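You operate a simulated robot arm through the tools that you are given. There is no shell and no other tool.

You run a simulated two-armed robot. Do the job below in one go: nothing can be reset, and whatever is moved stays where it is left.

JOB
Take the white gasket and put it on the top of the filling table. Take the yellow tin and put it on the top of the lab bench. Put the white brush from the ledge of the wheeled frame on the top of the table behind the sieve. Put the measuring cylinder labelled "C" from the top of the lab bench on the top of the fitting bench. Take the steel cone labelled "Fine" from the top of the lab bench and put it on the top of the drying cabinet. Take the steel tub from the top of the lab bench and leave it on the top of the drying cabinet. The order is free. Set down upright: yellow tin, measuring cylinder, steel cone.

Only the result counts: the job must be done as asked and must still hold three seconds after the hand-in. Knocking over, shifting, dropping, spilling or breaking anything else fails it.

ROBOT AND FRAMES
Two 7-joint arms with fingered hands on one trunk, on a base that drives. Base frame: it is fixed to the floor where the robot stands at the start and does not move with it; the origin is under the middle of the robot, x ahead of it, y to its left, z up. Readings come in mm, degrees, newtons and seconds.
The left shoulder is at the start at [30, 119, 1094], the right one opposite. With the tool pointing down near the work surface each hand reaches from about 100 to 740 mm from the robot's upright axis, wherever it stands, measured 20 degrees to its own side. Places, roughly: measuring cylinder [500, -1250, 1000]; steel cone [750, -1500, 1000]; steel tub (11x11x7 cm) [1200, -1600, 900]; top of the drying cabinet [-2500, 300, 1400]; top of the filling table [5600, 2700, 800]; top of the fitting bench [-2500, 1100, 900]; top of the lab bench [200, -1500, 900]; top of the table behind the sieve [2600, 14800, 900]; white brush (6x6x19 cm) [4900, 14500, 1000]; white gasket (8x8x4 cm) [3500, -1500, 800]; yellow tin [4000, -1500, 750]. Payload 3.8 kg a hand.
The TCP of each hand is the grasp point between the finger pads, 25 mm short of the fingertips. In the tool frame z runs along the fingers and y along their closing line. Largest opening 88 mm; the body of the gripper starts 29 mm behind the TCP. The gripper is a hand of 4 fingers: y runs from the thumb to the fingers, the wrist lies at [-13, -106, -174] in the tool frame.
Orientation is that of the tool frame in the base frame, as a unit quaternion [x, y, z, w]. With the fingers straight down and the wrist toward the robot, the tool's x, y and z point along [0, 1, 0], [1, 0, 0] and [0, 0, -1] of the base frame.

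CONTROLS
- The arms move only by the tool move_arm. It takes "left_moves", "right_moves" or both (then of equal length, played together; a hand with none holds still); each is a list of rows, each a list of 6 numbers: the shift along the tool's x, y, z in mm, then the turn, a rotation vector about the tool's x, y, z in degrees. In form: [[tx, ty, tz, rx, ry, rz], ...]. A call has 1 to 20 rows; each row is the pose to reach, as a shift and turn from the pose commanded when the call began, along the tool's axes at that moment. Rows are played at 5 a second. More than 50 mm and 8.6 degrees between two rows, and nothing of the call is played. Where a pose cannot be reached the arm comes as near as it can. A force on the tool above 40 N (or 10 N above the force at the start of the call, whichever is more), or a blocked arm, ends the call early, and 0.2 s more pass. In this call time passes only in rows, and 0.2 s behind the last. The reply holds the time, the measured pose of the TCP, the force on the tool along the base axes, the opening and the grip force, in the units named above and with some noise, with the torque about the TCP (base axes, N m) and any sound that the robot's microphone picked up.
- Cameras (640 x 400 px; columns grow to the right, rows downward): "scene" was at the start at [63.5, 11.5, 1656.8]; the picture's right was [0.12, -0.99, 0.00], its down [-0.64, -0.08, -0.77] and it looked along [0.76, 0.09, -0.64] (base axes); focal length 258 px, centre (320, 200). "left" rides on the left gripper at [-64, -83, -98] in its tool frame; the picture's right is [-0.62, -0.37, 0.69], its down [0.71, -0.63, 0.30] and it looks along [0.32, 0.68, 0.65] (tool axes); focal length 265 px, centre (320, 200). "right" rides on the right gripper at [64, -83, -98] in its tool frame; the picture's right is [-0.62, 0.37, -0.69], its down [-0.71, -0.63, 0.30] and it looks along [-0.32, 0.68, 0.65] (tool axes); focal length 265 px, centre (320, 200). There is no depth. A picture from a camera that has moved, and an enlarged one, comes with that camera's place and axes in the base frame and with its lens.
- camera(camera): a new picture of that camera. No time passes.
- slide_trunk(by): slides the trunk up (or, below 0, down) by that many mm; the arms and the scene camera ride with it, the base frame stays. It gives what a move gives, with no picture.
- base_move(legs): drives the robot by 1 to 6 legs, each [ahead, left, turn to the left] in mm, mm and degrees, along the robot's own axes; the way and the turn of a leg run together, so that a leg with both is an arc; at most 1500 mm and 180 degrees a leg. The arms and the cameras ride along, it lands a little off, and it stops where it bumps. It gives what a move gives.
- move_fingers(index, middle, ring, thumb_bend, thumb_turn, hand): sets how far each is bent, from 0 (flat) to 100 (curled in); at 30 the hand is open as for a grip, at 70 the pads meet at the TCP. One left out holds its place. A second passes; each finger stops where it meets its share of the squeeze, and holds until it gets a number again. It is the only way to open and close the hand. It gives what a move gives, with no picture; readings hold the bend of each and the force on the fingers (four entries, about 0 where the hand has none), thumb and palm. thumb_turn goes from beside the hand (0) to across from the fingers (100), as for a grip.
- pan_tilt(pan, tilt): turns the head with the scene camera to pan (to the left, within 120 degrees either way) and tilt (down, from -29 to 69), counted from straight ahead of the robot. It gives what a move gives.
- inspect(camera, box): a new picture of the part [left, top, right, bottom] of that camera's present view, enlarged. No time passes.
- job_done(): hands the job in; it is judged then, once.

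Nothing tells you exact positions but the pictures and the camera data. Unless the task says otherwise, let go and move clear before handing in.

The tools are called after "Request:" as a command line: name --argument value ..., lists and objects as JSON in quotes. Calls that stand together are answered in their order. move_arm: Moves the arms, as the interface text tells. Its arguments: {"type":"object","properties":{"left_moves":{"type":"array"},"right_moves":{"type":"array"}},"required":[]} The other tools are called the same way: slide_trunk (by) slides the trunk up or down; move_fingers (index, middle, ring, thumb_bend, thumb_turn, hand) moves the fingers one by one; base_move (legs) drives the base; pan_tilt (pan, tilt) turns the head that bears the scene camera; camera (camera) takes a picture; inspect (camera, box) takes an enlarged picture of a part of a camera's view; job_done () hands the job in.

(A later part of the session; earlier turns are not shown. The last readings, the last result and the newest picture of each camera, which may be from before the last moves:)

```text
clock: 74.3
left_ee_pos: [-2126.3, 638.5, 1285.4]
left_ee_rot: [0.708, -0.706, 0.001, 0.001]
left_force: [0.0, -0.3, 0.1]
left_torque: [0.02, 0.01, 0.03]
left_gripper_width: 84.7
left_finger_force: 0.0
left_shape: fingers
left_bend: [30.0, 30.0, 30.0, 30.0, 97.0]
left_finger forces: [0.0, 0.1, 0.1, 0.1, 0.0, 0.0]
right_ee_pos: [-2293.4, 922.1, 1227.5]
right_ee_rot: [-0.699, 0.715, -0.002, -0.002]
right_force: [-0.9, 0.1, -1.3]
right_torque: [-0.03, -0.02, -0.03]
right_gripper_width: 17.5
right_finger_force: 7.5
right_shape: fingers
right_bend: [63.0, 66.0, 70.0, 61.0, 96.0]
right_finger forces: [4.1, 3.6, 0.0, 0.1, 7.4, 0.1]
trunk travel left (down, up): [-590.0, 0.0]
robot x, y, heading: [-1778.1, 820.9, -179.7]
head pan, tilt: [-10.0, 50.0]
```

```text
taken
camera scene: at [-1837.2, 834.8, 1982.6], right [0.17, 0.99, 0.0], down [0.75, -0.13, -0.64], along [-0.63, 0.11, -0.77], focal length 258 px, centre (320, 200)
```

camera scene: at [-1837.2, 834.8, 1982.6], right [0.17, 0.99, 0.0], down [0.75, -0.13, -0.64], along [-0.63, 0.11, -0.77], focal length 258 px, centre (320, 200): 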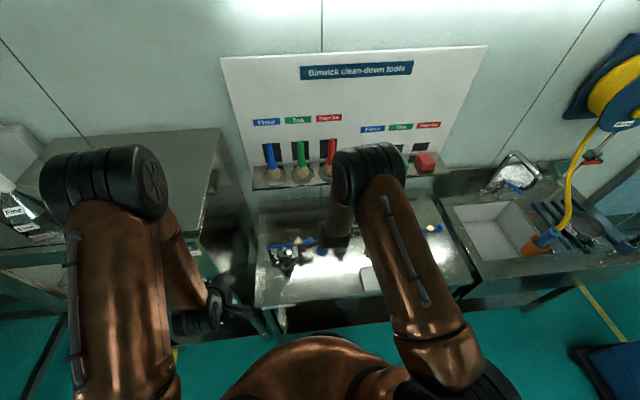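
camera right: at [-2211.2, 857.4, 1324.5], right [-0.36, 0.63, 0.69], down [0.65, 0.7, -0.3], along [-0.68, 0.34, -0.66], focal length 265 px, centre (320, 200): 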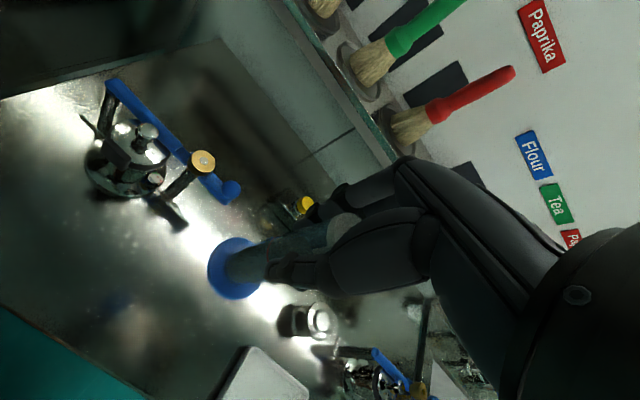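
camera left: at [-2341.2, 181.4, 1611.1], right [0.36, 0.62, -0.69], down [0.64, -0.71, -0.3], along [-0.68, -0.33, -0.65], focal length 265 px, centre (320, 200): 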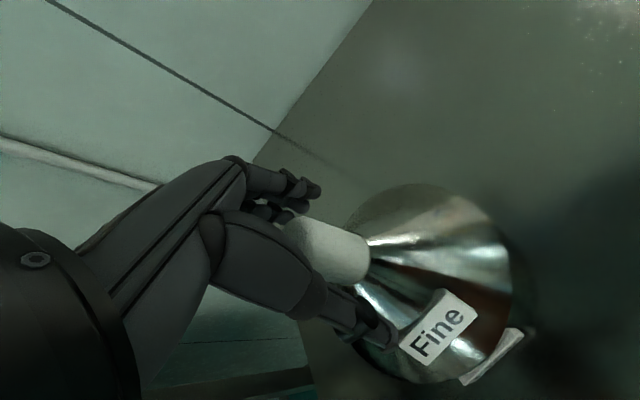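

The landing spot on the bench looks clear between the left device and the tray. I'll lower the trunk.

Request:
slide_trunk --by -190

Request:
camera --camera "right"

```text
clock: 76.4
left_ee_pos: [-2127.1, 640.3, 1095.3]
left_ee_rot: [0.709, -0.706, 0.001, -0.001]
left_force: [0.1, -0.1, 0.2]
left_torque: [-0.02, 0.01, -0.02]
left_gripper_width: 84.5
left_finger_force: 0.1
left_shape: fingers
left_bend: [30.0, 30.0, 30.0, 30.0, 97.0]
left_finger forces: [0.0, 0.0, 0.0, 0.0, 0.0, 0.0]
right_ee_pos: [-2293.2, 922.2, 1036.3]
right_ee_rot: [-0.7, 0.715, -0.002, -0.001]
right_force: [0.4, 0.2, -1.2]
right_torque: [-0.01, 0.0, 0.0]
right_gripper_width: 17.8
right_finger_force: 7.3
right_shape: fingers
right_bend: [63.0, 66.0, 70.0, 61.0, 96.0]
right_finger forces: [4.1, 3.5, 0.0, 0.0, 7.3, 0.0]
trunk travel left (down, up): [-400.0, 190.0]
robot x, y, heading: [-1779.9, 821.4, -179.7]
head pan, tilt: [-10.0, 50.0]
```

```text
taken
camera right: at [-2211.0, 857.6, 1134.9], right [-0.36, 0.63, 0.69], down [0.64, 0.7, -0.31], along [-0.68, 0.34, -0.66], focal length 265 px, centre (320, 200)
```

right: 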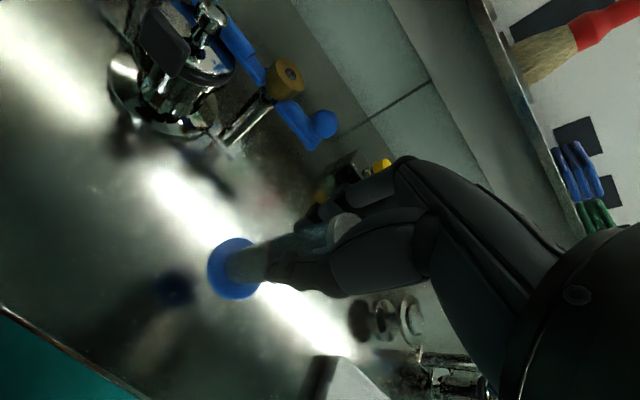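

The reflection tells me the gap is about 65-70 mm. I'll lower most of it and then step until contact.

Request:
move_arm --right_moves '[[0, 0, 30, 0, 0, 0], [0, 0, 48, 0, 0, 0]]'

Request:
camera --camera "right"

```text
clock: 77.0
left_ee_pos: [-2126.5, 638.6, 1096.2]
left_ee_rot: [0.708, -0.707, 0.0, -0.001]
left_force: [1.1, 0.0, 0.1]
left_torque: [-0.01, -0.02, -0.01]
left_gripper_width: 84.7
left_finger_force: 0.0
left_shape: fingers
left_bend: [30.0, 30.0, 30.0, 30.0, 97.0]
left_finger forces: [0.0, 0.1, 0.0, 0.0, 0.0, 0.0]
right_ee_pos: [-2293.1, 921.6, 987.8]
right_ee_rot: [-0.7, 0.714, -0.001, -0.001]
right_force: [0.6, -0.2, -0.5]
right_torque: [0.0, -0.01, -0.01]
right_gripper_width: 17.3
right_finger_force: 7.5
right_shape: fingers
right_bend: [63.0, 66.0, 70.0, 61.0, 96.0]
right_finger forces: [4.1, 3.5, 0.0, 0.1, 7.3, 0.1]
trunk travel left (down, up): [-400.0, 190.0]
robot x, y, heading: [-1780.7, 815.4, -179.7]
head pan, tilt: [-10.0, 50.0]
```

```text
taken
camera right: at [-2210.3, 857.1, 1086.1], right [-0.36, 0.63, 0.69], down [0.64, 0.7, -0.31], along [-0.68, 0.34, -0.65], focal length 265 px, centre (320, 200)
```

right: 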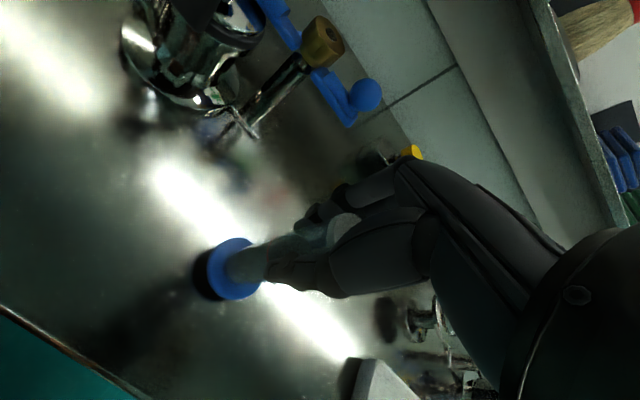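

About 12 mm remain. Stepping down in small increments.

Request:
move_arm --right_moves '[[0, 0, 5, 0, 0, 0], [0, 0, 9, 0, 0, 0]]'

Request:
move_arm --right_moves '[[0, 0, 1.5, 0, 0, 0], [0, 0, 3, 0, 0, 0]]'

```text
clock: 77.6
left_ee_pos: [-2126.5, 638.5, 1094.8]
left_ee_rot: [0.708, -0.706, 0.001, -0.001]
left_force: [-0.2, 0.2, -0.5]
left_torque: [-0.03, -0.02, -0.01]
left_gripper_width: 84.2
left_finger_force: 0.0
left_shape: fingers
left_bend: [30.0, 30.0, 30.0, 30.0, 97.0]
left_finger forces: [0.0, 0.0, 0.0, 0.0, 0.1, 0.1]
right_ee_pos: [-2291.8, 922.3, 978.2]
right_ee_rot: [-0.7, 0.715, -0.001, -0.001]
right_force: [0.0, -0.4, -1.5]
right_torque: [0.01, 0.0, 0.02]
right_gripper_width: 17.4
right_finger_force: 7.8
right_shape: fingers
right_bend: [63.0, 66.0, 70.0, 61.0, 96.0]
right_finger forces: [4.1, 3.5, 0.0, 0.1, 7.4, 0.0]
trunk travel left (down, up): [-400.0, 190.0]
robot x, y, heading: [-1782.6, 822.4, -180.0]
head pan, tilt: [-10.0, 50.0]
```

```text
clock: 78.2
left_ee_pos: [-2126.5, 638.8, 1094.9]
left_ee_rot: [0.708, -0.706, 0.001, -0.001]
left_force: [-0.1, 1.4, -0.2]
left_torque: [0.01, -0.03, 0.0]
left_gripper_width: 84.2
left_finger_force: 0.1
left_shape: fingers
left_bend: [30.0, 30.0, 30.0, 30.0, 97.0]
left_finger forces: [0.0, 0.0, 0.0, 0.0, 0.0, 0.0]
right_ee_pos: [-2293.5, 922.7, 975.2]
right_ee_rot: [-0.7, 0.715, -0.001, -0.001]
right_force: [-0.4, 1.1, -1.0]
right_torque: [0.0, 0.01, -0.03]
right_gripper_width: 17.2
right_finger_force: 7.8
right_shape: fingers
right_bend: [63.0, 66.0, 70.0, 61.0, 96.0]
right_finger forces: [4.1, 3.6, 0.0, 0.0, 7.4, 0.0]
trunk travel left (down, up): [-400.0, 190.0]
robot x, y, heading: [-1777.1, 824.6, -179.9]
head pan, tilt: [-10.0, 50.0]
```

Request:
move_arm --right_moves '[[0, 0, 1.5, 0, 0, 0], [0, 0, 3, 0, 0, 0]]'

Request:
inspect --camera "right" --box '[160, 210, 320, 310]'

```text
clock: 78.8
left_ee_pos: [-2127.8, 639.2, 1095.2]
left_ee_rot: [0.709, -0.706, 0.0, -0.001]
left_force: [1.0, -0.5, 0.8]
left_torque: [0.02, -0.01, 0.01]
left_gripper_width: 84.5
left_finger_force: 0.0
left_shape: fingers
left_bend: [30.0, 30.0, 30.0, 30.0, 97.0]
left_finger forces: [0.0, 0.0, 0.0, 0.0, 0.0, 0.0]
right_ee_pos: [-2294.6, 921.9, 973.6]
right_ee_rot: [-0.699, 0.715, -0.001, -0.002]
right_force: [-1.2, -0.6, 3.5]
right_torque: [-0.02, -0.04, -0.03]
right_gripper_width: 17.2
right_finger_force: 7.9
right_shape: fingers
right_bend: [63.0, 66.0, 70.0, 61.0, 96.0]
right_finger forces: [4.7, 3.8, 0.0, 0.1, 7.5, 0.0]
trunk travel left (down, up): [-400.0, 190.0]
robot x, y, heading: [-1777.2, 821.4, -179.5]
head pan, tilt: [-10.0, 50.0]
```

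```text
4.00 times, centred on (240, 260) of right
camera zoom: at [-2211.1, 856.9, 1072.1], right [-0.35, 0.63, 0.69], down [0.64, 0.7, -0.31], along [-0.68, 0.34, -0.65], focal length 1062 px, centre (640, -40)
```

zoom: 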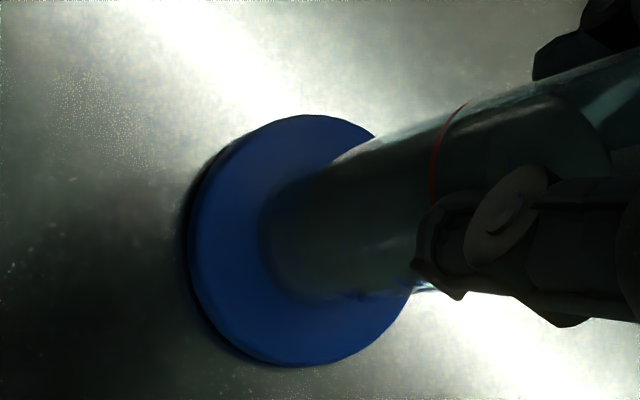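

Contact (+3.5 N). Now I'll open the right hand gently in two steps.

Request:
move_fingers --hand "right" --index 52 --middle 52 --ring 52 --thumb_bend 50

Request:
move_fingers --hand "right" --index 30 --middle 30 --ring 30 --thumb_bend 30

Request:
camera --camera "right"

```text
clock: 79.8
left_ee_pos: [-2126.0, 638.0, 1094.3]
left_ee_rot: [0.708, -0.706, 0.0, -0.001]
left_force: [0.3, -0.1, 0.1]
left_torque: [0.02, -0.02, 0.03]
left_gripper_width: 84.5
left_finger_force: 0.0
left_shape: fingers
left_bend: [30.0, 30.0, 30.0, 30.0, 97.0]
left_finger forces: [0.1, 0.0, 0.1, 0.0, 0.0, 0.1]
right_ee_pos: [-2293.6, 921.5, 972.9]
right_ee_rot: [-0.7, 0.715, 0.0, 0.0]
right_force: [-0.1, 0.1, 0.1]
right_torque: [0.0, 0.01, -0.01]
right_gripper_width: 38.9
right_finger_force: 0.0
right_shape: fingers
right_bend: [52.0, 52.0, 52.0, 50.0, 97.0]
right_finger forces: [0.0, 0.1, 0.0, 0.0, 0.0, 0.0]
trunk travel left (down, up): [-400.0, 190.0]
robot x, y, heading: [-1780.5, 822.8, -179.9]
head pan, tilt: [-10.0, 50.0]
```

```text
clock: 80.8
left_ee_pos: [-2127.9, 638.8, 1095.9]
left_ee_rot: [0.709, -0.706, 0.0, 0.0]
left_force: [0.5, 0.4, 0.2]
left_torque: [0.0, -0.01, -0.02]
left_gripper_width: 84.7
left_finger_force: 0.0
left_shape: fingers
left_bend: [30.0, 30.0, 30.0, 30.0, 97.0]
left_finger forces: [0.1, 0.0, 0.0, 0.0, 0.0, 0.0]
right_ee_pos: [-2292.8, 922.1, 972.1]
right_ee_rot: [-0.699, 0.715, -0.001, -0.001]
right_force: [-0.2, -0.4, -0.1]
right_torque: [0.01, 0.03, 0.02]
right_gripper_width: 84.4
right_finger_force: 0.0
right_shape: fingers
right_bend: [30.0, 30.0, 30.0, 30.0, 97.0]
right_finger forces: [0.0, 0.1, 0.0, 0.0, 0.0, 0.0]
trunk travel left (down, up): [-400.0, 190.0]
robot x, y, heading: [-1777.0, 820.3, -179.9]
head pan, tilt: [-10.0, 50.0]
```

```text
taken
camera right: at [-2210.7, 857.3, 1071.6], right [-0.36, 0.63, 0.69], down [0.64, 0.7, -0.31], along [-0.68, 0.34, -0.66], focal length 265 px, centre (320, 200)
```

right: 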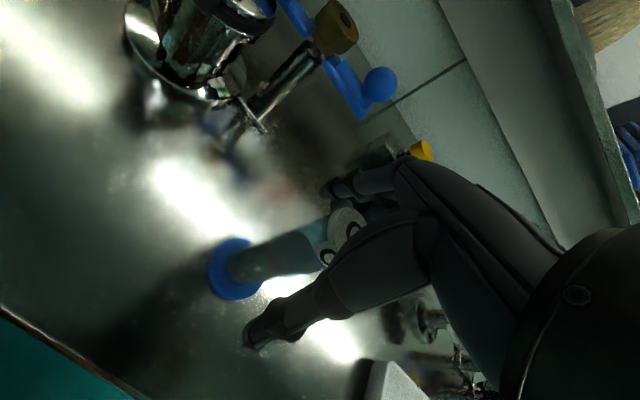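

The cylinder stands by itself. I'll raise the trunk straight up to clear, back away, and check.

Request:
slide_trunk --by 190

Request:
base_move --legs '[[-500, 0, 0]]'

Request:
pan_tilt --pan 0 --tilt 35

Request:
camera --camera "scene"

Request:
inspect --camera "scene" --box '[160, 140, 416, 300]'

```text
clock: 82.9
left_ee_pos: [-2126.8, 638.2, 1285.9]
left_ee_rot: [0.708, -0.706, 0.001, -0.001]
left_force: [0.7, 1.0, -0.2]
left_torque: [0.01, 0.0, 0.02]
left_gripper_width: 84.4
left_finger_force: 0.1
left_shape: fingers
left_bend: [30.0, 30.0, 30.0, 30.0, 97.0]
left_finger forces: [0.1, 0.1, 0.0, 0.0, 0.1, 0.1]
right_ee_pos: [-2292.8, 923.0, 1161.6]
right_ee_rot: [-0.7, 0.715, 0.0, -0.001]
right_force: [0.6, 0.0, 0.2]
right_torque: [0.01, 0.03, 0.04]
right_gripper_width: 84.4
right_finger_force: 0.0
right_shape: fingers
right_bend: [30.0, 30.0, 30.0, 30.0, 97.0]
right_finger forces: [0.1, 0.1, 0.0, 0.1, 0.0, 0.1]
trunk travel left (down, up): [-590.0, 0.0]
robot x, y, heading: [-1777.6, 820.7, -179.4]
head pan, tilt: [-10.0, 50.0]
```

```text
clock: 85.8
left_ee_pos: [-1622.2, 639.7, 1285.3]
left_ee_rot: [0.711, -0.703, 0.0, 0.0]
left_force: [0.4, 0.1, -0.5]
left_torque: [0.03, 0.02, 0.03]
left_gripper_width: 84.4
left_finger_force: 0.1
left_shape: fingers
left_bend: [30.0, 30.0, 30.0, 30.0, 97.0]
left_finger forces: [0.0, 0.0, 0.0, 0.0, 0.1, 0.1]
right_ee_pos: [-1789.9, 921.2, 1163.6]
right_ee_rot: [-0.703, 0.712, -0.001, 0.0]
right_force: [-0.4, -0.3, -0.3]
right_torque: [0.0, -0.02, -0.01]
right_gripper_width: 84.4
right_finger_force: 0.1
right_shape: fingers
right_bend: [30.0, 30.0, 30.0, 30.0, 97.0]
right_finger forces: [0.1, 0.1, 0.0, 0.0, 0.1, 0.1]
trunk travel left (down, up): [-590.0, 0.0]
robot x, y, heading: [-1270.5, 825.4, -179.3]
head pan, tilt: [-10.0, 50.0]
```

```text
clock: 86.6
left_ee_pos: [-1620.8, 640.1, 1285.8]
left_ee_rot: [0.711, -0.703, 0.0, 0.0]
left_force: [-0.3, -0.3, -0.1]
left_torque: [0.03, 0.02, 0.0]
left_gripper_width: 84.5
left_finger_force: 0.1
left_shape: fingers
left_bend: [30.0, 30.0, 30.0, 30.0, 97.0]
left_finger forces: [0.1, 0.1, 0.1, 0.0, 0.0, 0.0]
right_ee_pos: [-1789.5, 922.2, 1163.6]
right_ee_rot: [-0.702, 0.712, 0.0, -0.002]
right_force: [-1.1, 0.2, 0.1]
right_torque: [-0.01, 0.01, 0.02]
right_gripper_width: 84.3
right_finger_force: 0.0
right_shape: fingers
right_bend: [30.0, 30.0, 30.0, 30.0, 97.0]
right_finger forces: [0.1, 0.0, 0.0, 0.1, 0.0, 0.0]
trunk travel left (down, up): [-590.0, 0.0]
robot x, y, heading: [-1279.6, 826.2, -179.4]
head pan, tilt: [0.0, 35.0]
```

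```text
taken
camera scene: at [-1343.3, 824.3, 2004.3], right [-0.01, 1.0, 0.0], down [0.57, 0.01, -0.82], along [-0.82, -0.01, -0.57], focal length 258 px, centre (320, 200)
```

scene: 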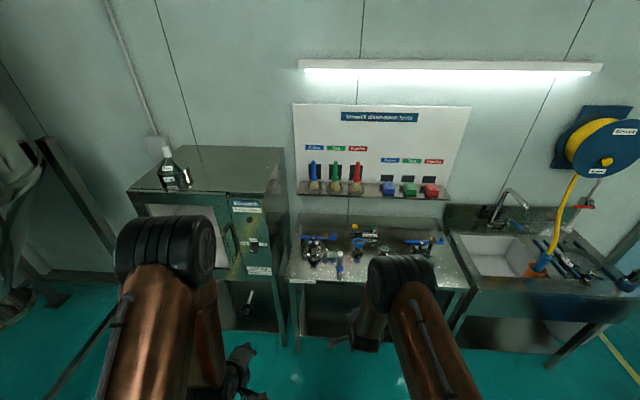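

```text
2.50 times, centred on (288, 220) of scene
camera zoom: at [-1343.3, 824.3, 2004.3], right [-0.01, 1.0, 0.0], down [0.57, 0.01, -0.82], along [-0.82, -0.01, -0.57], focal length 645 px, centre (400, 150)
```

zoom: 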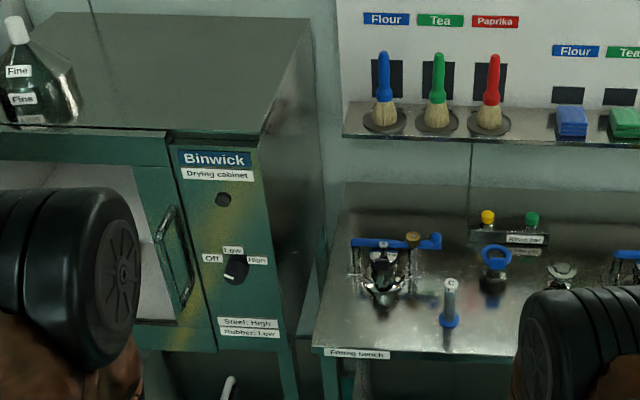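

Cone and cylinder are both standing correctly. Next is the steel tub: I'll turn to face the lab bench again and drive diagonally to around (1330, -450).

Request:
base_move --legs '[[0, 0, 89.4], [640, 1300, 0], [636, 1300, 0]]'

Request:
pan_tilt --pan 0 --tilt 45

Request:
camera --camera "scene"

Request:
camera --camera "right"

```text
clock: 104.3
left_ee_pos: [1496.3, -797.8, 1285.1]
left_ee_rot: [1.0, 0.011, 0.001, 0.0]
left_force: [-0.3, 0.7, -0.9]
left_torque: [0.01, -0.03, 0.04]
left_gripper_width: 84.6
left_finger_force: 0.0
left_shape: fingers
left_bend: [30.0, 30.0, 30.0, 30.0, 97.0]
left_finger forces: [0.0, 0.0, 0.1, 0.0, 0.1, 0.1]
right_ee_pos: [1217.0, -969.5, 1163.4]
right_ee_rot: [1.0, -0.001, 0.002, 0.0]
right_force: [-0.3, -0.6, 0.4]
right_torque: [0.03, -0.01, 0.04]
right_gripper_width: 84.4
right_finger_force: 0.1
right_shape: fingers
right_bend: [30.0, 30.0, 30.0, 30.0, 97.0]
right_finger forces: [0.1, 0.1, 0.0, 0.0, 0.0, 0.0]
trunk travel left (down, up): [-590.0, 0.0]
robot x, y, heading: [1305.7, -455.2, -88.8]
head pan, tilt: [0.0, 35.0]
```

```text
clock: 105.0
left_ee_pos: [1497.3, -797.3, 1284.4]
left_ee_rot: [1.0, 0.012, 0.0, -0.001]
left_force: [-0.1, -0.1, -0.3]
left_torque: [-0.01, 0.0, -0.01]
left_gripper_width: 84.4
left_finger_force: 0.0
left_shape: fingers
left_bend: [30.0, 30.0, 30.0, 30.0, 97.0]
left_finger forces: [0.0, 0.0, 0.0, 0.0, 0.0, 0.0]
right_ee_pos: [1216.2, -969.5, 1164.5]
right_ee_rot: [1.0, -0.001, 0.001, 0.0]
right_force: [-0.2, -0.1, 0.7]
right_torque: [-0.02, 0.01, -0.02]
right_gripper_width: 84.3
right_finger_force: 0.1
right_shape: fingers
right_bend: [30.0, 30.0, 30.0, 30.0, 97.0]
right_finger forces: [0.0, 0.0, 0.0, 0.0, 0.0, 0.0]
trunk travel left (down, up): [-590.0, 0.0]
robot x, y, heading: [1311.8, -451.9, -88.7]
head pan, tilt: [0.0, 45.0]
```

```text
taken
camera scene: at [1309.1, -513.5, 1989.5], right [-1.0, -0.02, 0.0], down [-0.02, 0.71, -0.71], along [0.02, -0.71, -0.71], focal length 258 px, centre (320, 200)
```

scene: 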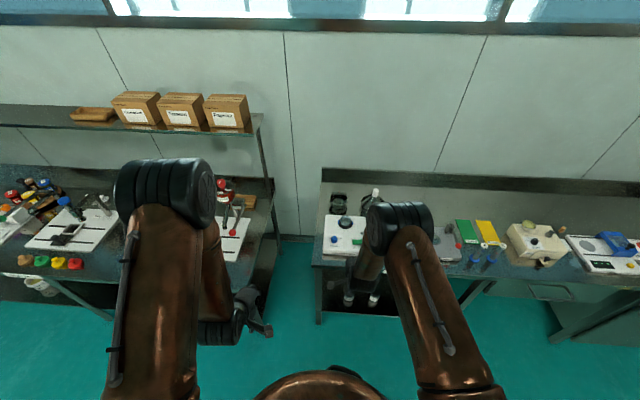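

```text
taken
camera right: at [1281.5, -885.0, 1261.6], right [-0.62, -0.37, 0.69], down [-0.71, 0.63, -0.31], along [-0.32, -0.68, -0.65], focal length 265 px, centre (320, 200)
```

right: 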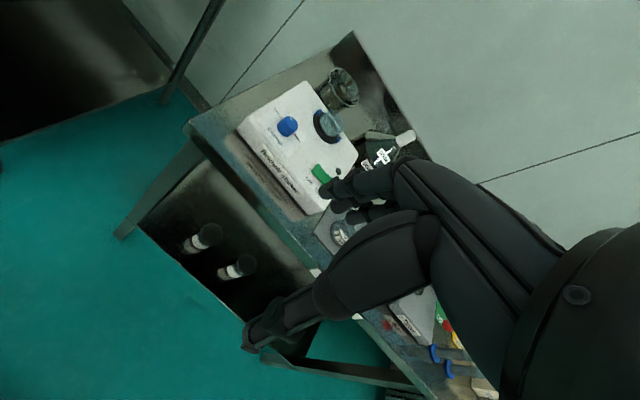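

The tub is visible behind the white shaker at the bench's left end. I'll zoom in on it from both cameras.

Request:
inspect --camera "scene" --box '[300, 170, 396, 230]'

Request:
inspect --camera "right" --box '[270, 40, 430, 140]'

```text
6.67 times, centred on (348, 200) of scene
camera zoom: at [1309.1, -513.5, 1989.5], right [-1.0, -0.02, 0.0], down [-0.02, 0.71, -0.71], along [0.02, -0.71, -0.71], focal length 1720 px, centre (133, 200)
```

zoom: 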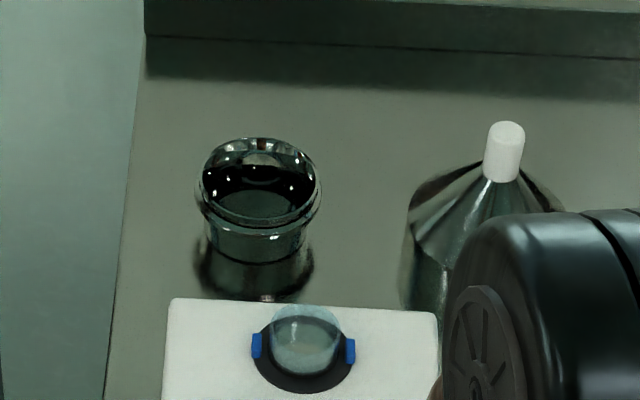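

```text
4.00 times, centred on (350, 90) of right
camera zoom: at [1281.5, -885.0, 1261.6], right [-0.62, -0.37, 0.69], down [-0.71, 0.63, -0.31], along [-0.32, -0.68, -0.65], focal length 1062 px, centre (200, 640)
```

zoom: 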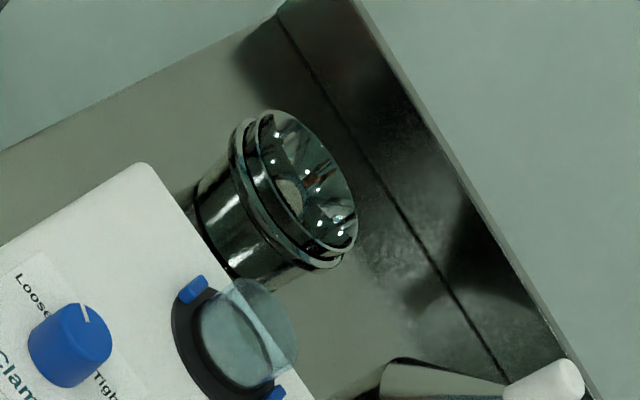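

The tub is a round steel cup with a rim, centre ≈ (1226, -1579), rim z≈945, diameter ≈108 mm. I'll test how wide the hand opens with fingers flat.

Request:
move_fingers --hand "right" --index 0 --middle 0 --ring 0 --thumb_bend 0

Request:
camera --camera "right"

```text
clock: 106.0
left_ee_pos: [1497.1, -797.6, 1285.2]
left_ee_rot: [1.0, 0.012, 0.0, -0.001]
left_force: [0.3, -0.2, -0.8]
left_torque: [-0.04, -0.01, 0.01]
left_gripper_width: 84.5
left_finger_force: 0.0
left_shape: fingers
left_bend: [30.0, 30.0, 30.0, 30.0, 97.0]
left_finger forces: [0.0, 0.1, 0.0, 0.1, 0.1, 0.1]
right_ee_pos: [1217.1, -969.0, 1163.4]
right_ee_rot: [1.0, -0.001, 0.001, 0.0]
right_force: [0.3, -1.3, -0.2]
right_torque: [0.0, 0.0, 0.01]
right_gripper_width: 132.1
right_finger_force: 0.0
right_shape: fingers
right_bend: [0.0, 0.0, 0.0, 0.0, 97.0]
right_finger forces: [0.0, 0.1, 0.1, 0.0, 0.0, 0.0]
trunk travel left (down, up): [-590.0, 0.0]
robot x, y, heading: [1309.0, -455.9, -89.0]
head pan, tilt: [0.0, 45.0]
```

```text
taken
camera right: at [1281.3, -884.8, 1261.6], right [-0.62, -0.37, 0.69], down [-0.71, 0.63, -0.31], along [-0.32, -0.68, -0.65], focal length 265 px, centre (320, 200)
```

right: 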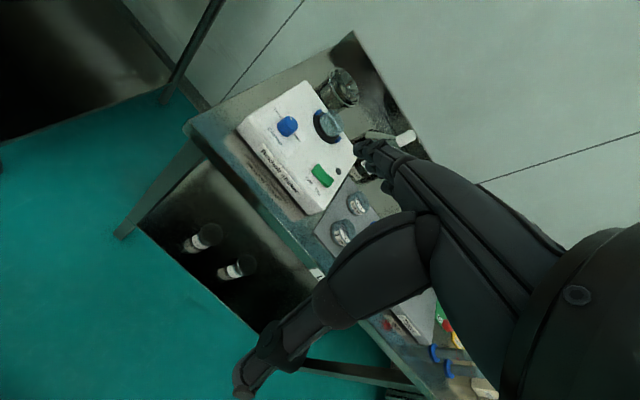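

With fingers flat the hand opens to 132 mm, enough to span the 108 mm tub. I'll test in free air how far the right arm can really reach with the tool pointing down.

Request:
move_arm --right_moves '[[-5, 50, -20, 0, 0, 0], [-10, 100, -40, 0, 0, 0], [-15, 150, -60, 0, 0, 0], [-20, 190, -80, 0, 0, 0], [-25, 210, -97, 0, 0, 0], [-25, 225, -97, 0, 0, 0], [-25, 240, -97, 0, 0, 0], [-25, 255, -97, 0, 0, 0], [-25, 270, -97, 0, 0, 0]]'

```text
refused: row 1 steps farther than a row can; nothing moved
```

Request:
move_arm --right_moves '[[-5, 40, -20, 0, 0, 0], [-10, 80, -40, 0, 0, 0], [-15, 120, -60, 0, 0, 0], [-20, 160, -80, 0, 0, 0], [-25, 200, -97, 0, 0, 0], [-25, 215, -97, 0, 0, 0], [-25, 230, -97, 0, 0, 0], [-25, 245, -97, 0, 0, 0], [-25, 260, -97, 0, 0, 0]]'

```text
clock: 108.0
left_ee_pos: [1497.2, -797.3, 1284.3]
left_ee_rot: [1.0, 0.011, 0.0, -0.002]
left_force: [0.2, 0.2, 0.7]
left_torque: [0.01, 0.02, 0.0]
left_gripper_width: 84.5
left_finger_force: 0.1
left_shape: fingers
left_bend: [30.0, 30.0, 30.0, 30.0, 97.0]
left_finger forces: [0.1, 0.1, 0.0, 0.1, 0.0, 0.0]
right_ee_pos: [1192.9, -1196.5, 1260.4]
right_ee_rot: [1.0, -0.001, 0.001, 0.0]
right_force: [0.2, 0.5, 0.3]
right_torque: [-0.03, -0.03, 0.02]
right_gripper_width: 132.3
right_finger_force: 0.0
right_shape: fingers
right_bend: [0.0, 0.0, 0.0, 0.0, 97.0]
right_finger forces: [0.0, 0.0, 0.1, 0.1, 0.1, 0.1]
right hand out of reach, approached as far as the arm can: row 7, 8, 9
trunk travel left (down, up): [-590.0, 0.0]
robot x, y, heading: [1310.2, -453.6, -88.6]
head pan, tilt: [0.0, 45.0]
```

The arm reaches about 742 mm forward at best, so the tub needs the robot at y≈-835. I'll straighten the heading, drive closer, and raise the left hand out of the way.

Request:
base_move --legs '[[0, 0, -1.2], [250, 30, 0]]'

Request:
move_arm --left_moves '[[0, 0, -45, 0, 0, 0], [0, 0, -90, 0, 0, 0], [0, 0, -135, 0, 0, 0], [0, 0, -180, 0, 0, 0]]'

Request:
camera --camera "right"

Request:
camera --camera "left"

Request:
camera --camera "scene"

```text
clock: 110.2
left_ee_pos: [1519.1, -1053.4, 1284.8]
left_ee_rot: [1.0, 0.0, 0.0, 0.0]
left_force: [0.0, -0.2, 0.6]
left_torque: [-0.04, 0.0, 0.01]
left_gripper_width: 84.5
left_finger_force: 0.1
left_shape: fingers
left_bend: [30.0, 30.0, 30.0, 30.0, 97.0]
left_finger forces: [0.0, 0.0, 0.0, 0.0, 0.0, 0.0]
right_ee_pos: [1205.1, -1446.0, 1261.1]
right_ee_rot: [1.0, -0.012, 0.001, 0.0]
right_force: [-0.4, 0.1, 0.0]
right_torque: [0.0, 0.0, 0.01]
right_gripper_width: 132.1
right_finger_force: 0.0
right_shape: fingers
right_bend: [0.0, 0.0, 0.0, 0.0, 97.0]
right_finger forces: [0.0, 0.1, 0.0, 0.0, 0.0, 0.0]
trunk travel left (down, up): [-590.0, 0.0]
robot x, y, heading: [1338.6, -700.5, -90.2]
head pan, tilt: [0.0, 45.0]
```

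```text
clock: 111.2
left_ee_pos: [1522.9, -1076.7, 1470.0]
left_ee_rot: [1.0, 0.0, -0.001, 0.0]
left_force: [-0.2, 0.1, -0.1]
left_torque: [-0.01, -0.02, 0.01]
left_gripper_width: 84.4
left_finger_force: 0.0
left_shape: fingers
left_bend: [30.0, 30.0, 30.0, 30.0, 98.0]
left_finger forces: [0.0, 0.0, 0.0, 0.0, 0.0, 0.1]
left hand out of reach, approached as far as the arm can: row 1, 2, 3, 4
right_ee_pos: [1205.9, -1444.8, 1262.4]
right_ee_rot: [1.0, -0.013, 0.001, 0.001]
right_force: [-0.8, -1.1, 1.0]
right_torque: [-0.03, -0.01, 0.0]
right_gripper_width: 132.3
right_finger_force: 0.1
right_shape: fingers
right_bend: [0.0, 0.0, 0.0, 0.0, 97.0]
right_finger forces: [0.0, 0.0, 0.1, 0.0, 0.0, 0.0]
trunk travel left (down, up): [-590.0, 0.0]
robot x, y, heading: [1339.0, -707.4, -89.9]
head pan, tilt: [0.0, 45.0]
```

```text
taken
camera right: at [1272.7, -1362.1, 1360.0], right [-0.63, -0.35, 0.69], down [-0.7, 0.65, -0.31], along [-0.34, -0.68, -0.65], focal length 265 px, centre (320, 200)
```

right: 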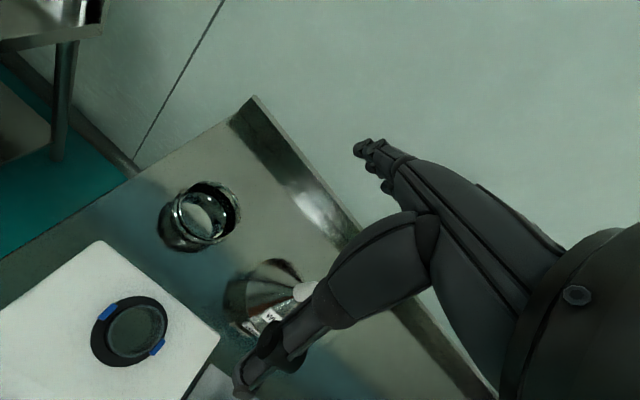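

```text
taken
camera left: at [1458.2, -993.5, 1569.4], right [-0.62, 0.37, -0.69], down [0.71, 0.63, -0.3], along [0.32, -0.68, -0.66], focal length 265 px, centre (320, 200)
```

left: 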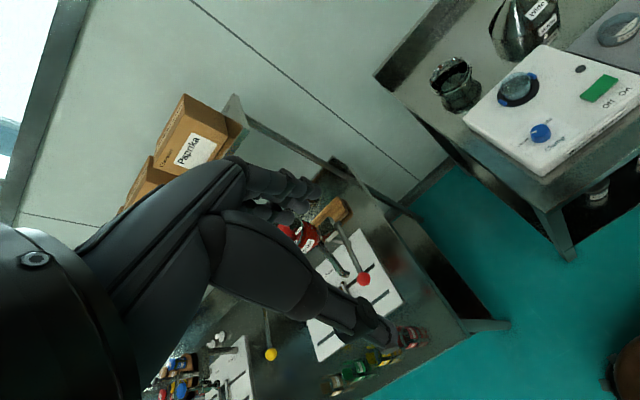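

```text
taken
camera scene: at [1337.6, -763.0, 1989.6], right [-1.0, 0.0, 0.0], down [0.0, 0.71, -0.71], along [0.0, -0.71, -0.71], focal length 258 px, centre (320, 200)
```

scene: 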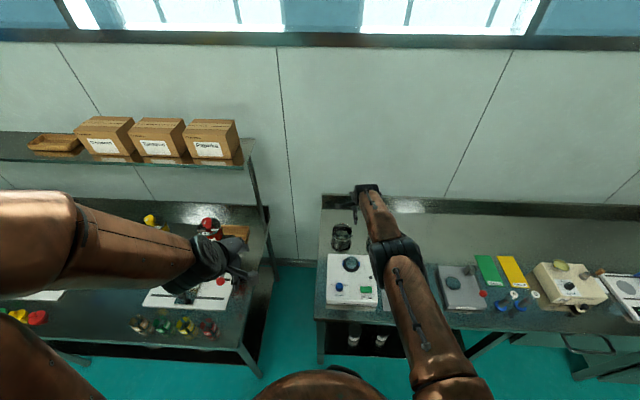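

Now the tub is visible from three cameras; I'll zoom each to fix its position.

Request:
inspect --camera "right" --box '[140, 160, 268, 260]'

Request:
inspect --camera "left" --box '[410, 40, 506, 120]'

Request:
inspect --camera "scene" --box '[310, 205, 390, 265]'

```text
4.00 times, centred on (204, 210) of right
camera zoom: at [1272.7, -1362.1, 1360.0], right [-0.63, -0.35, 0.69], down [-0.7, 0.65, -0.31], along [-0.34, -0.68, -0.65], focal length 1062 px, centre (784, 160)
```

zoom: 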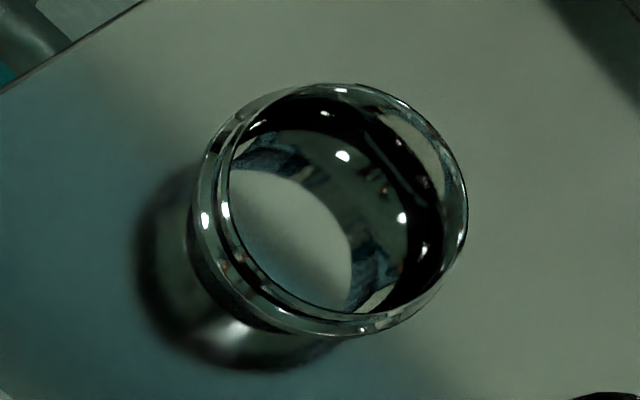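

```text
5.00 times, centred on (458, 80) of left
camera zoom: at [1458.2, -993.5, 1569.4], right [-0.62, 0.37, -0.69], down [0.71, 0.63, -0.3], along [0.32, -0.68, -0.66], focal length 1327 px, centre (-370, 800)
```

zoom: 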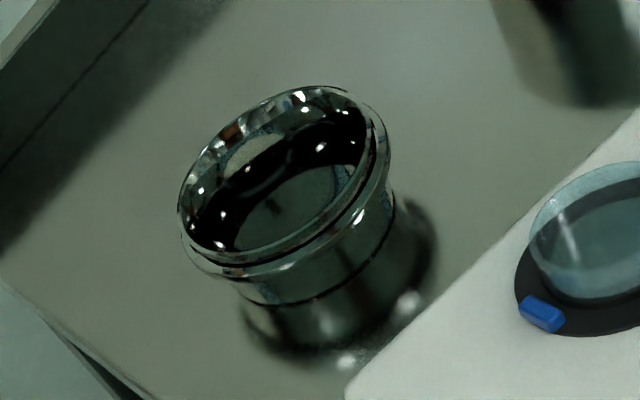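

```text
6.67 times, centred on (350, 235) of scene
camera zoom: at [1337.6, -763.0, 1989.6], right [-1.0, 0.0, 0.0], down [0.0, 0.71, -0.71], along [0.0, -0.71, -0.71], focal length 1720 px, centre (120, -33)
```

zoom: 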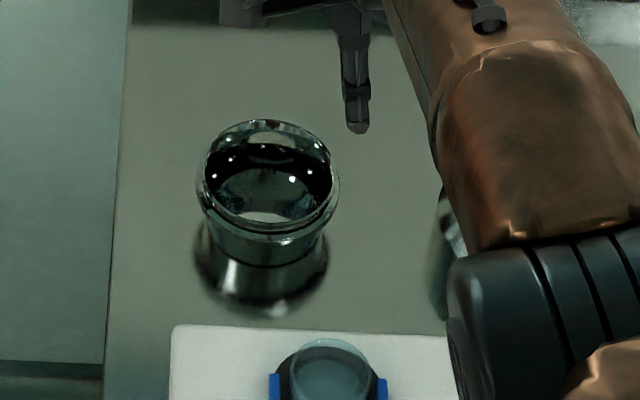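

I get the tub centre at about (1224.5, -1583), rim z≈945. I'll check the bench front edge for base clearance.

Request:
inspect --camera "scene" --box '[290, 270, 450, 400]'

Request:
inspect --camera "left" --box '[480, 160, 640, 400]'

```text
3.08 times, centred on (370, 335) of scene
camera zoom: at [1337.6, -763.0, 1989.6], right [-1.0, 0.0, 0.0], down [0.0, 0.71, -0.71], along [0.0, -0.71, -0.71], focal length 794 px, centre (166, -215)
```

zoom: 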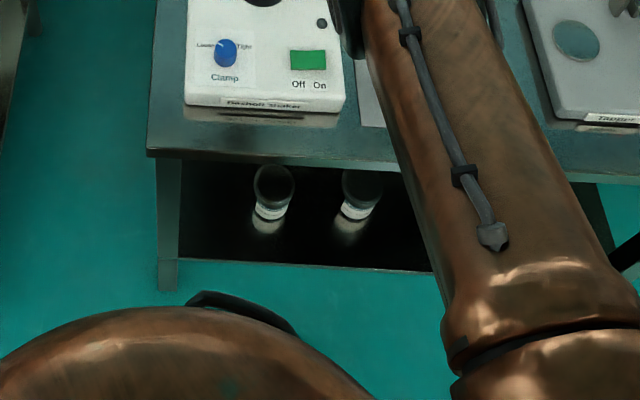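

```text
1.67 times, centred on (560, 280) of left
camera zoom: at [1458.2, -993.5, 1569.4], right [-0.62, 0.37, -0.69], down [0.71, 0.63, -0.3], along [0.32, -0.68, -0.66], focal length 442 px, centre (-80, 67)
```

zoom: 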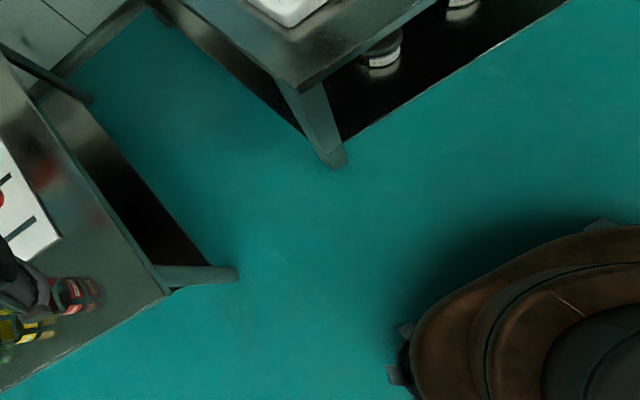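

Bench front edge is at y≈-1176 and my base radius ≈300, so y=-850 is safe. I'll drive ahead 145 mm, centre the right hand over the tub, and lower the trunk part-way.

Request:
base_move --legs '[[145, 0, 0]]'

Request:
move_arm --right_moves '[[19, -7, 0, 0, 0, 0]]'

Request:
slide_trunk --by -200

Request:
camera --camera "right"

Request:
inspect --camera "right" --box '[160, 180, 320, 300]'

Request:
camera --camera "scene"

```text
clock: 112.6
left_ee_pos: [1522.7, -1222.7, 1470.2]
left_ee_rot: [1.0, 0.0, 0.0, 0.001]
left_force: [0.1, -0.2, -0.3]
left_torque: [-0.02, 0.02, 0.02]
left_gripper_width: 84.6
left_finger_force: 0.0
left_shape: fingers
left_bend: [30.0, 30.0, 30.0, 30.0, 98.0]
left_finger forces: [0.1, 0.0, 0.0, 0.0, 0.1, 0.1]
right_ee_pos: [1205.8, -1592.6, 1261.9]
right_ee_rot: [1.0, -0.013, 0.002, 0.002]
right_force: [0.0, -1.0, 0.4]
right_torque: [0.01, -0.02, 0.0]
right_gripper_width: 132.2
right_finger_force: 0.0
right_shape: fingers
right_bend: [0.0, 0.0, 0.0, 0.0, 97.0]
right_finger forces: [0.0, 0.1, 0.1, 0.0, 0.0, 0.0]
trunk travel left (down, up): [-590.0, 0.0]
robot x, y, heading: [1339.3, -851.6, -90.0]
head pan, tilt: [0.0, 45.0]
```

```text
clock: 113.0
left_ee_pos: [1523.8, -1227.6, 1469.9]
left_ee_rot: [1.0, 0.0, -0.001, -0.002]
left_force: [0.1, 0.0, -0.3]
left_torque: [0.02, 0.02, 0.0]
left_gripper_width: 84.5
left_finger_force: 0.1
left_shape: fingers
left_bend: [30.0, 30.0, 30.0, 30.0, 98.0]
left_finger forces: [0.0, 0.1, 0.0, 0.0, 0.0, 0.0]
right_ee_pos: [1227.1, -1587.8, 1262.1]
right_ee_rot: [1.0, -0.012, 0.001, -0.001]
right_force: [-0.2, -0.6, -0.6]
right_torque: [0.01, 0.03, -0.04]
right_gripper_width: 132.4
right_finger_force: 0.1
right_shape: fingers
right_bend: [0.0, 0.0, 0.0, 0.0, 97.0]
right_finger forces: [0.1, 0.1, 0.1, 0.1, 0.0, 0.0]
trunk travel left (down, up): [-590.0, 0.0]
robot x, y, heading: [1338.5, -852.4, -90.1]
head pan, tilt: [0.0, 45.0]
```

```text
clock: 115.2
left_ee_pos: [1521.9, -1227.2, 1270.5]
left_ee_rot: [1.0, 0.0, 0.0, -0.001]
left_force: [0.6, -0.7, 0.5]
left_torque: [-0.01, 0.0, -0.01]
left_gripper_width: 84.6
left_finger_force: 0.1
left_shape: fingers
left_bend: [30.0, 30.0, 30.0, 30.0, 98.0]
left_finger forces: [0.0, 0.0, 0.0, 0.0, 0.0, 0.0]
right_ee_pos: [1224.7, -1588.1, 1061.7]
right_ee_rot: [1.0, -0.012, 0.002, 0.0]
right_force: [0.3, -0.3, -0.1]
right_torque: [-0.01, 0.0, -0.02]
right_gripper_width: 132.2
right_finger_force: 0.2
right_shape: fingers
right_bend: [0.0, 0.0, 0.0, 0.0, 97.0]
right_finger forces: [0.0, 0.1, 0.0, 0.0, 0.1, 0.0]
trunk travel left (down, up): [-390.0, 200.0]
robot x, y, heading: [1341.4, -854.6, -90.0]
head pan, tilt: [0.0, 45.0]
```

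```text
taken
camera right: at [1292.2, -1505.4, 1159.2], right [-0.63, -0.35, 0.69], down [-0.7, 0.65, -0.31], along [-0.34, -0.68, -0.65], focal length 265 px, centre (320, 200)
```

right: 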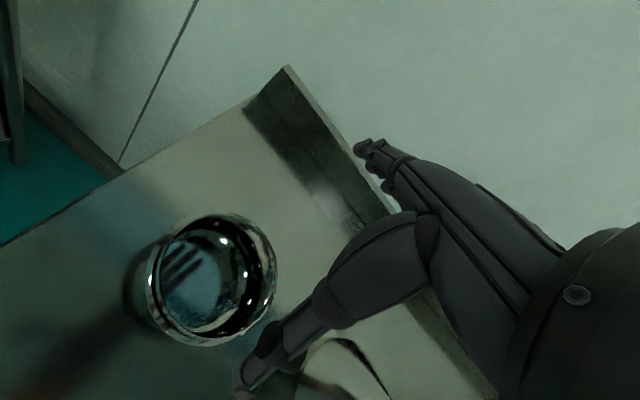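

```text
3.33 times, centred on (240, 240) of right
camera zoom: at [1292.2, -1505.4, 1159.2], right [-0.63, -0.35, 0.69], down [-0.7, 0.65, -0.31], along [-0.34, -0.68, -0.65], focal length 885 px, centre (587, 67)
```

zoom: 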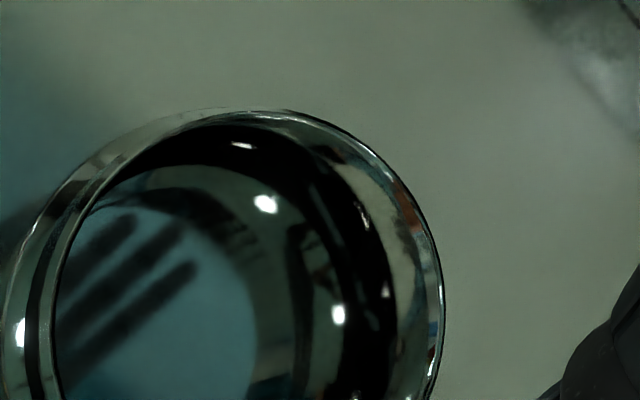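

```text
taken
camera scene: at [1337.2, -913.5, 1789.6], right [-1.0, 0.0, 0.0], down [0.0, 0.71, -0.71], along [0.0, -0.71, -0.71], focal length 258 px, centre (320, 200)
```

scene: 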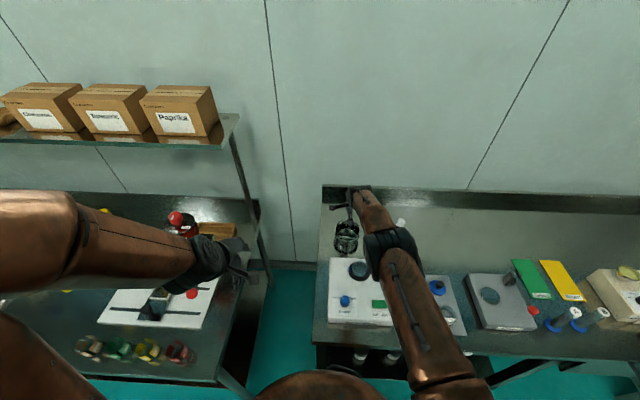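

The hand is nearly centred over the tub. I'll correct a few mm and lower until the fingertips are just above the rim.

Request:
move_arm --right_moves '[[3, -7, 0, 0, 0, 0]]'

Request:
slide_trunk --by -75

Request:
camera --camera "right"

Request:
inspect --camera "scene" --box '[300, 190, 420, 265]'

```text
clock: 115.6
left_ee_pos: [1524.1, -1226.2, 1269.3]
left_ee_rot: [1.0, 0.0, 0.0, -0.001]
left_force: [-0.5, 0.4, -0.8]
left_torque: [-0.01, 0.04, -0.03]
left_gripper_width: 84.5
left_finger_force: 0.1
left_shape: fingers
left_bend: [30.0, 30.0, 30.0, 30.0, 98.0]
left_finger forces: [0.0, 0.0, 0.0, 0.0, 0.0, 0.1]
right_ee_pos: [1229.3, -1580.3, 1061.6]
right_ee_rot: [1.0, -0.011, 0.002, 0.0]
right_force: [0.0, 0.7, 0.2]
right_torque: [0.03, -0.03, 0.0]
right_gripper_width: 132.5
right_finger_force: 0.1
right_shape: fingers
right_bend: [0.0, 0.0, 0.0, 0.0, 97.0]
right_finger forces: [0.0, 0.0, 0.1, 0.2, 0.0, 0.0]
trunk travel left (down, up): [-390.0, 200.0]
robot x, y, heading: [1339.4, -853.3, -90.0]
head pan, tilt: [0.0, 45.0]
```

```text
clock: 116.7
left_ee_pos: [1522.9, -1226.2, 1196.2]
left_ee_rot: [1.0, 0.0, 0.001, -0.001]
left_force: [0.0, 0.3, 0.8]
left_torque: [0.02, -0.01, -0.01]
left_gripper_width: 84.4
left_finger_force: 0.1
left_shape: fingers
left_bend: [30.0, 30.0, 30.0, 30.0, 98.0]
left_finger forces: [0.0, 0.1, 0.0, 0.1, 0.0, 0.0]
right_ee_pos: [1228.5, -1581.3, 986.8]
right_ee_rot: [1.0, -0.012, 0.001, 0.001]
right_force: [-0.9, 0.3, 0.3]
right_torque: [0.0, -0.03, 0.01]
right_gripper_width: 132.6
right_finger_force: 0.0
right_shape: fingers
right_bend: [0.0, 0.0, 0.0, 0.0, 97.0]
right_finger forces: [0.1, 0.0, 0.0, 0.0, 0.1, 0.0]
trunk travel left (down, up): [-315.0, 275.0]
robot x, y, heading: [1335.0, -854.1, -89.8]
head pan, tilt: [0.0, 45.0]
```

```text
taken
camera right: at [1295.2, -1498.5, 1084.3], right [-0.63, -0.35, 0.69], down [-0.7, 0.65, -0.31], along [-0.34, -0.68, -0.65], focal length 265 px, centre (320, 200)
```

right: 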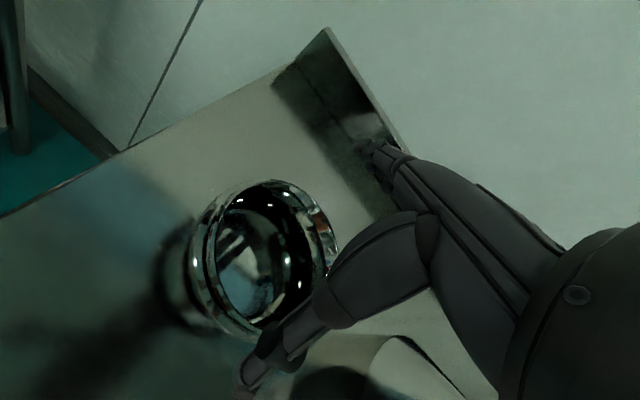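

```text
5.33 times, centred on (360, 228) of scene
camera zoom: at [1337.2, -913.4, 1714.6], right [-1.0, 0.0, 0.0], down [0.0, 0.71, -0.71], along [0.0, -0.71, -0.71], focal length 1376 px, centre (107, 53)
```

zoom: 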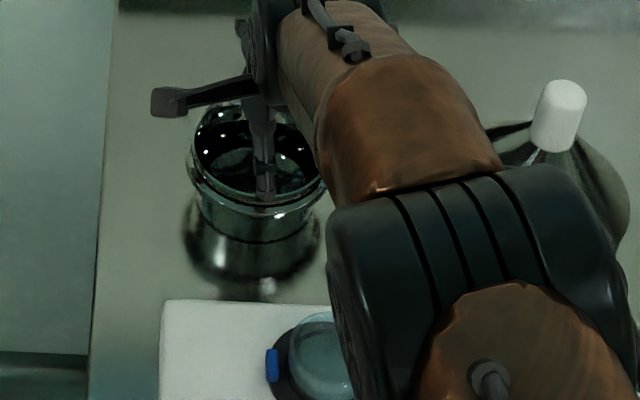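

The tub is between the open fingers with ~12 mm clearance on both sides. I'll lower around it.

Request:
slide_trunk --by -40

Request:
camera --camera "right"

Request:
inspect --camera "scene" --box '[300, 190, 420, 265]'

```text
clock: 117.5
left_ee_pos: [1521.4, -1226.7, 1154.7]
left_ee_rot: [1.0, 0.0, 0.0, -0.001]
left_force: [0.5, 0.3, -0.1]
left_torque: [-0.01, 0.01, -0.01]
left_gripper_width: 84.5
left_finger_force: 0.0
left_shape: fingers
left_bend: [30.0, 30.0, 30.0, 30.0, 98.0]
left_finger forces: [0.0, 0.0, 0.1, 0.0, 0.1, 0.0]
right_ee_pos: [1228.4, -1580.7, 945.3]
right_ee_rot: [1.0, -0.013, 0.001, 0.0]
right_force: [-0.3, 0.0, -0.2]
right_torque: [-0.01, -0.02, 0.0]
right_gripper_width: 132.3
right_finger_force: 0.0
right_shape: fingers
right_bend: [0.0, 0.0, 0.0, 0.0, 97.0]
right_finger forces: [0.0, 0.0, 0.0, 0.0, 0.0, 0.0]
trunk travel left (down, up): [-275.0, 315.0]
robot x, y, heading: [1338.2, -853.3, -89.9]
head pan, tilt: [0.0, 45.0]
```

```text
taken
camera right: at [1295.2, -1498.4, 1044.2], right [-0.63, -0.35, 0.69], down [-0.7, 0.65, -0.31], along [-0.34, -0.68, -0.65], focal length 265 px, centre (320, 200)
```

right: 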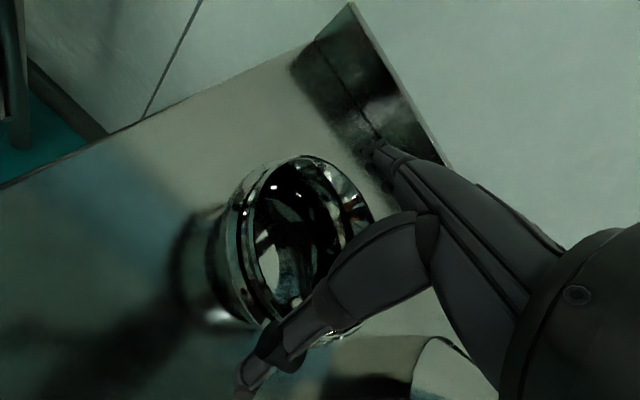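

```text
5.33 times, centred on (360, 228) of scene
camera zoom: at [1337.2, -913.3, 1674.5], right [-1.0, 0.0, 0.0], down [0.0, 0.71, -0.71], along [0.0, -0.71, -0.71], focal length 1376 px, centre (107, 53)
```

zoom: 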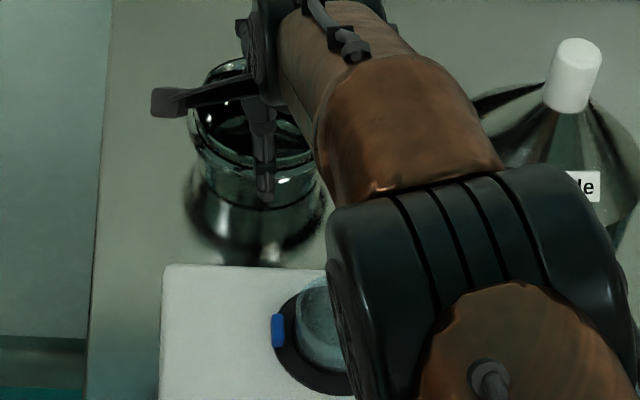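

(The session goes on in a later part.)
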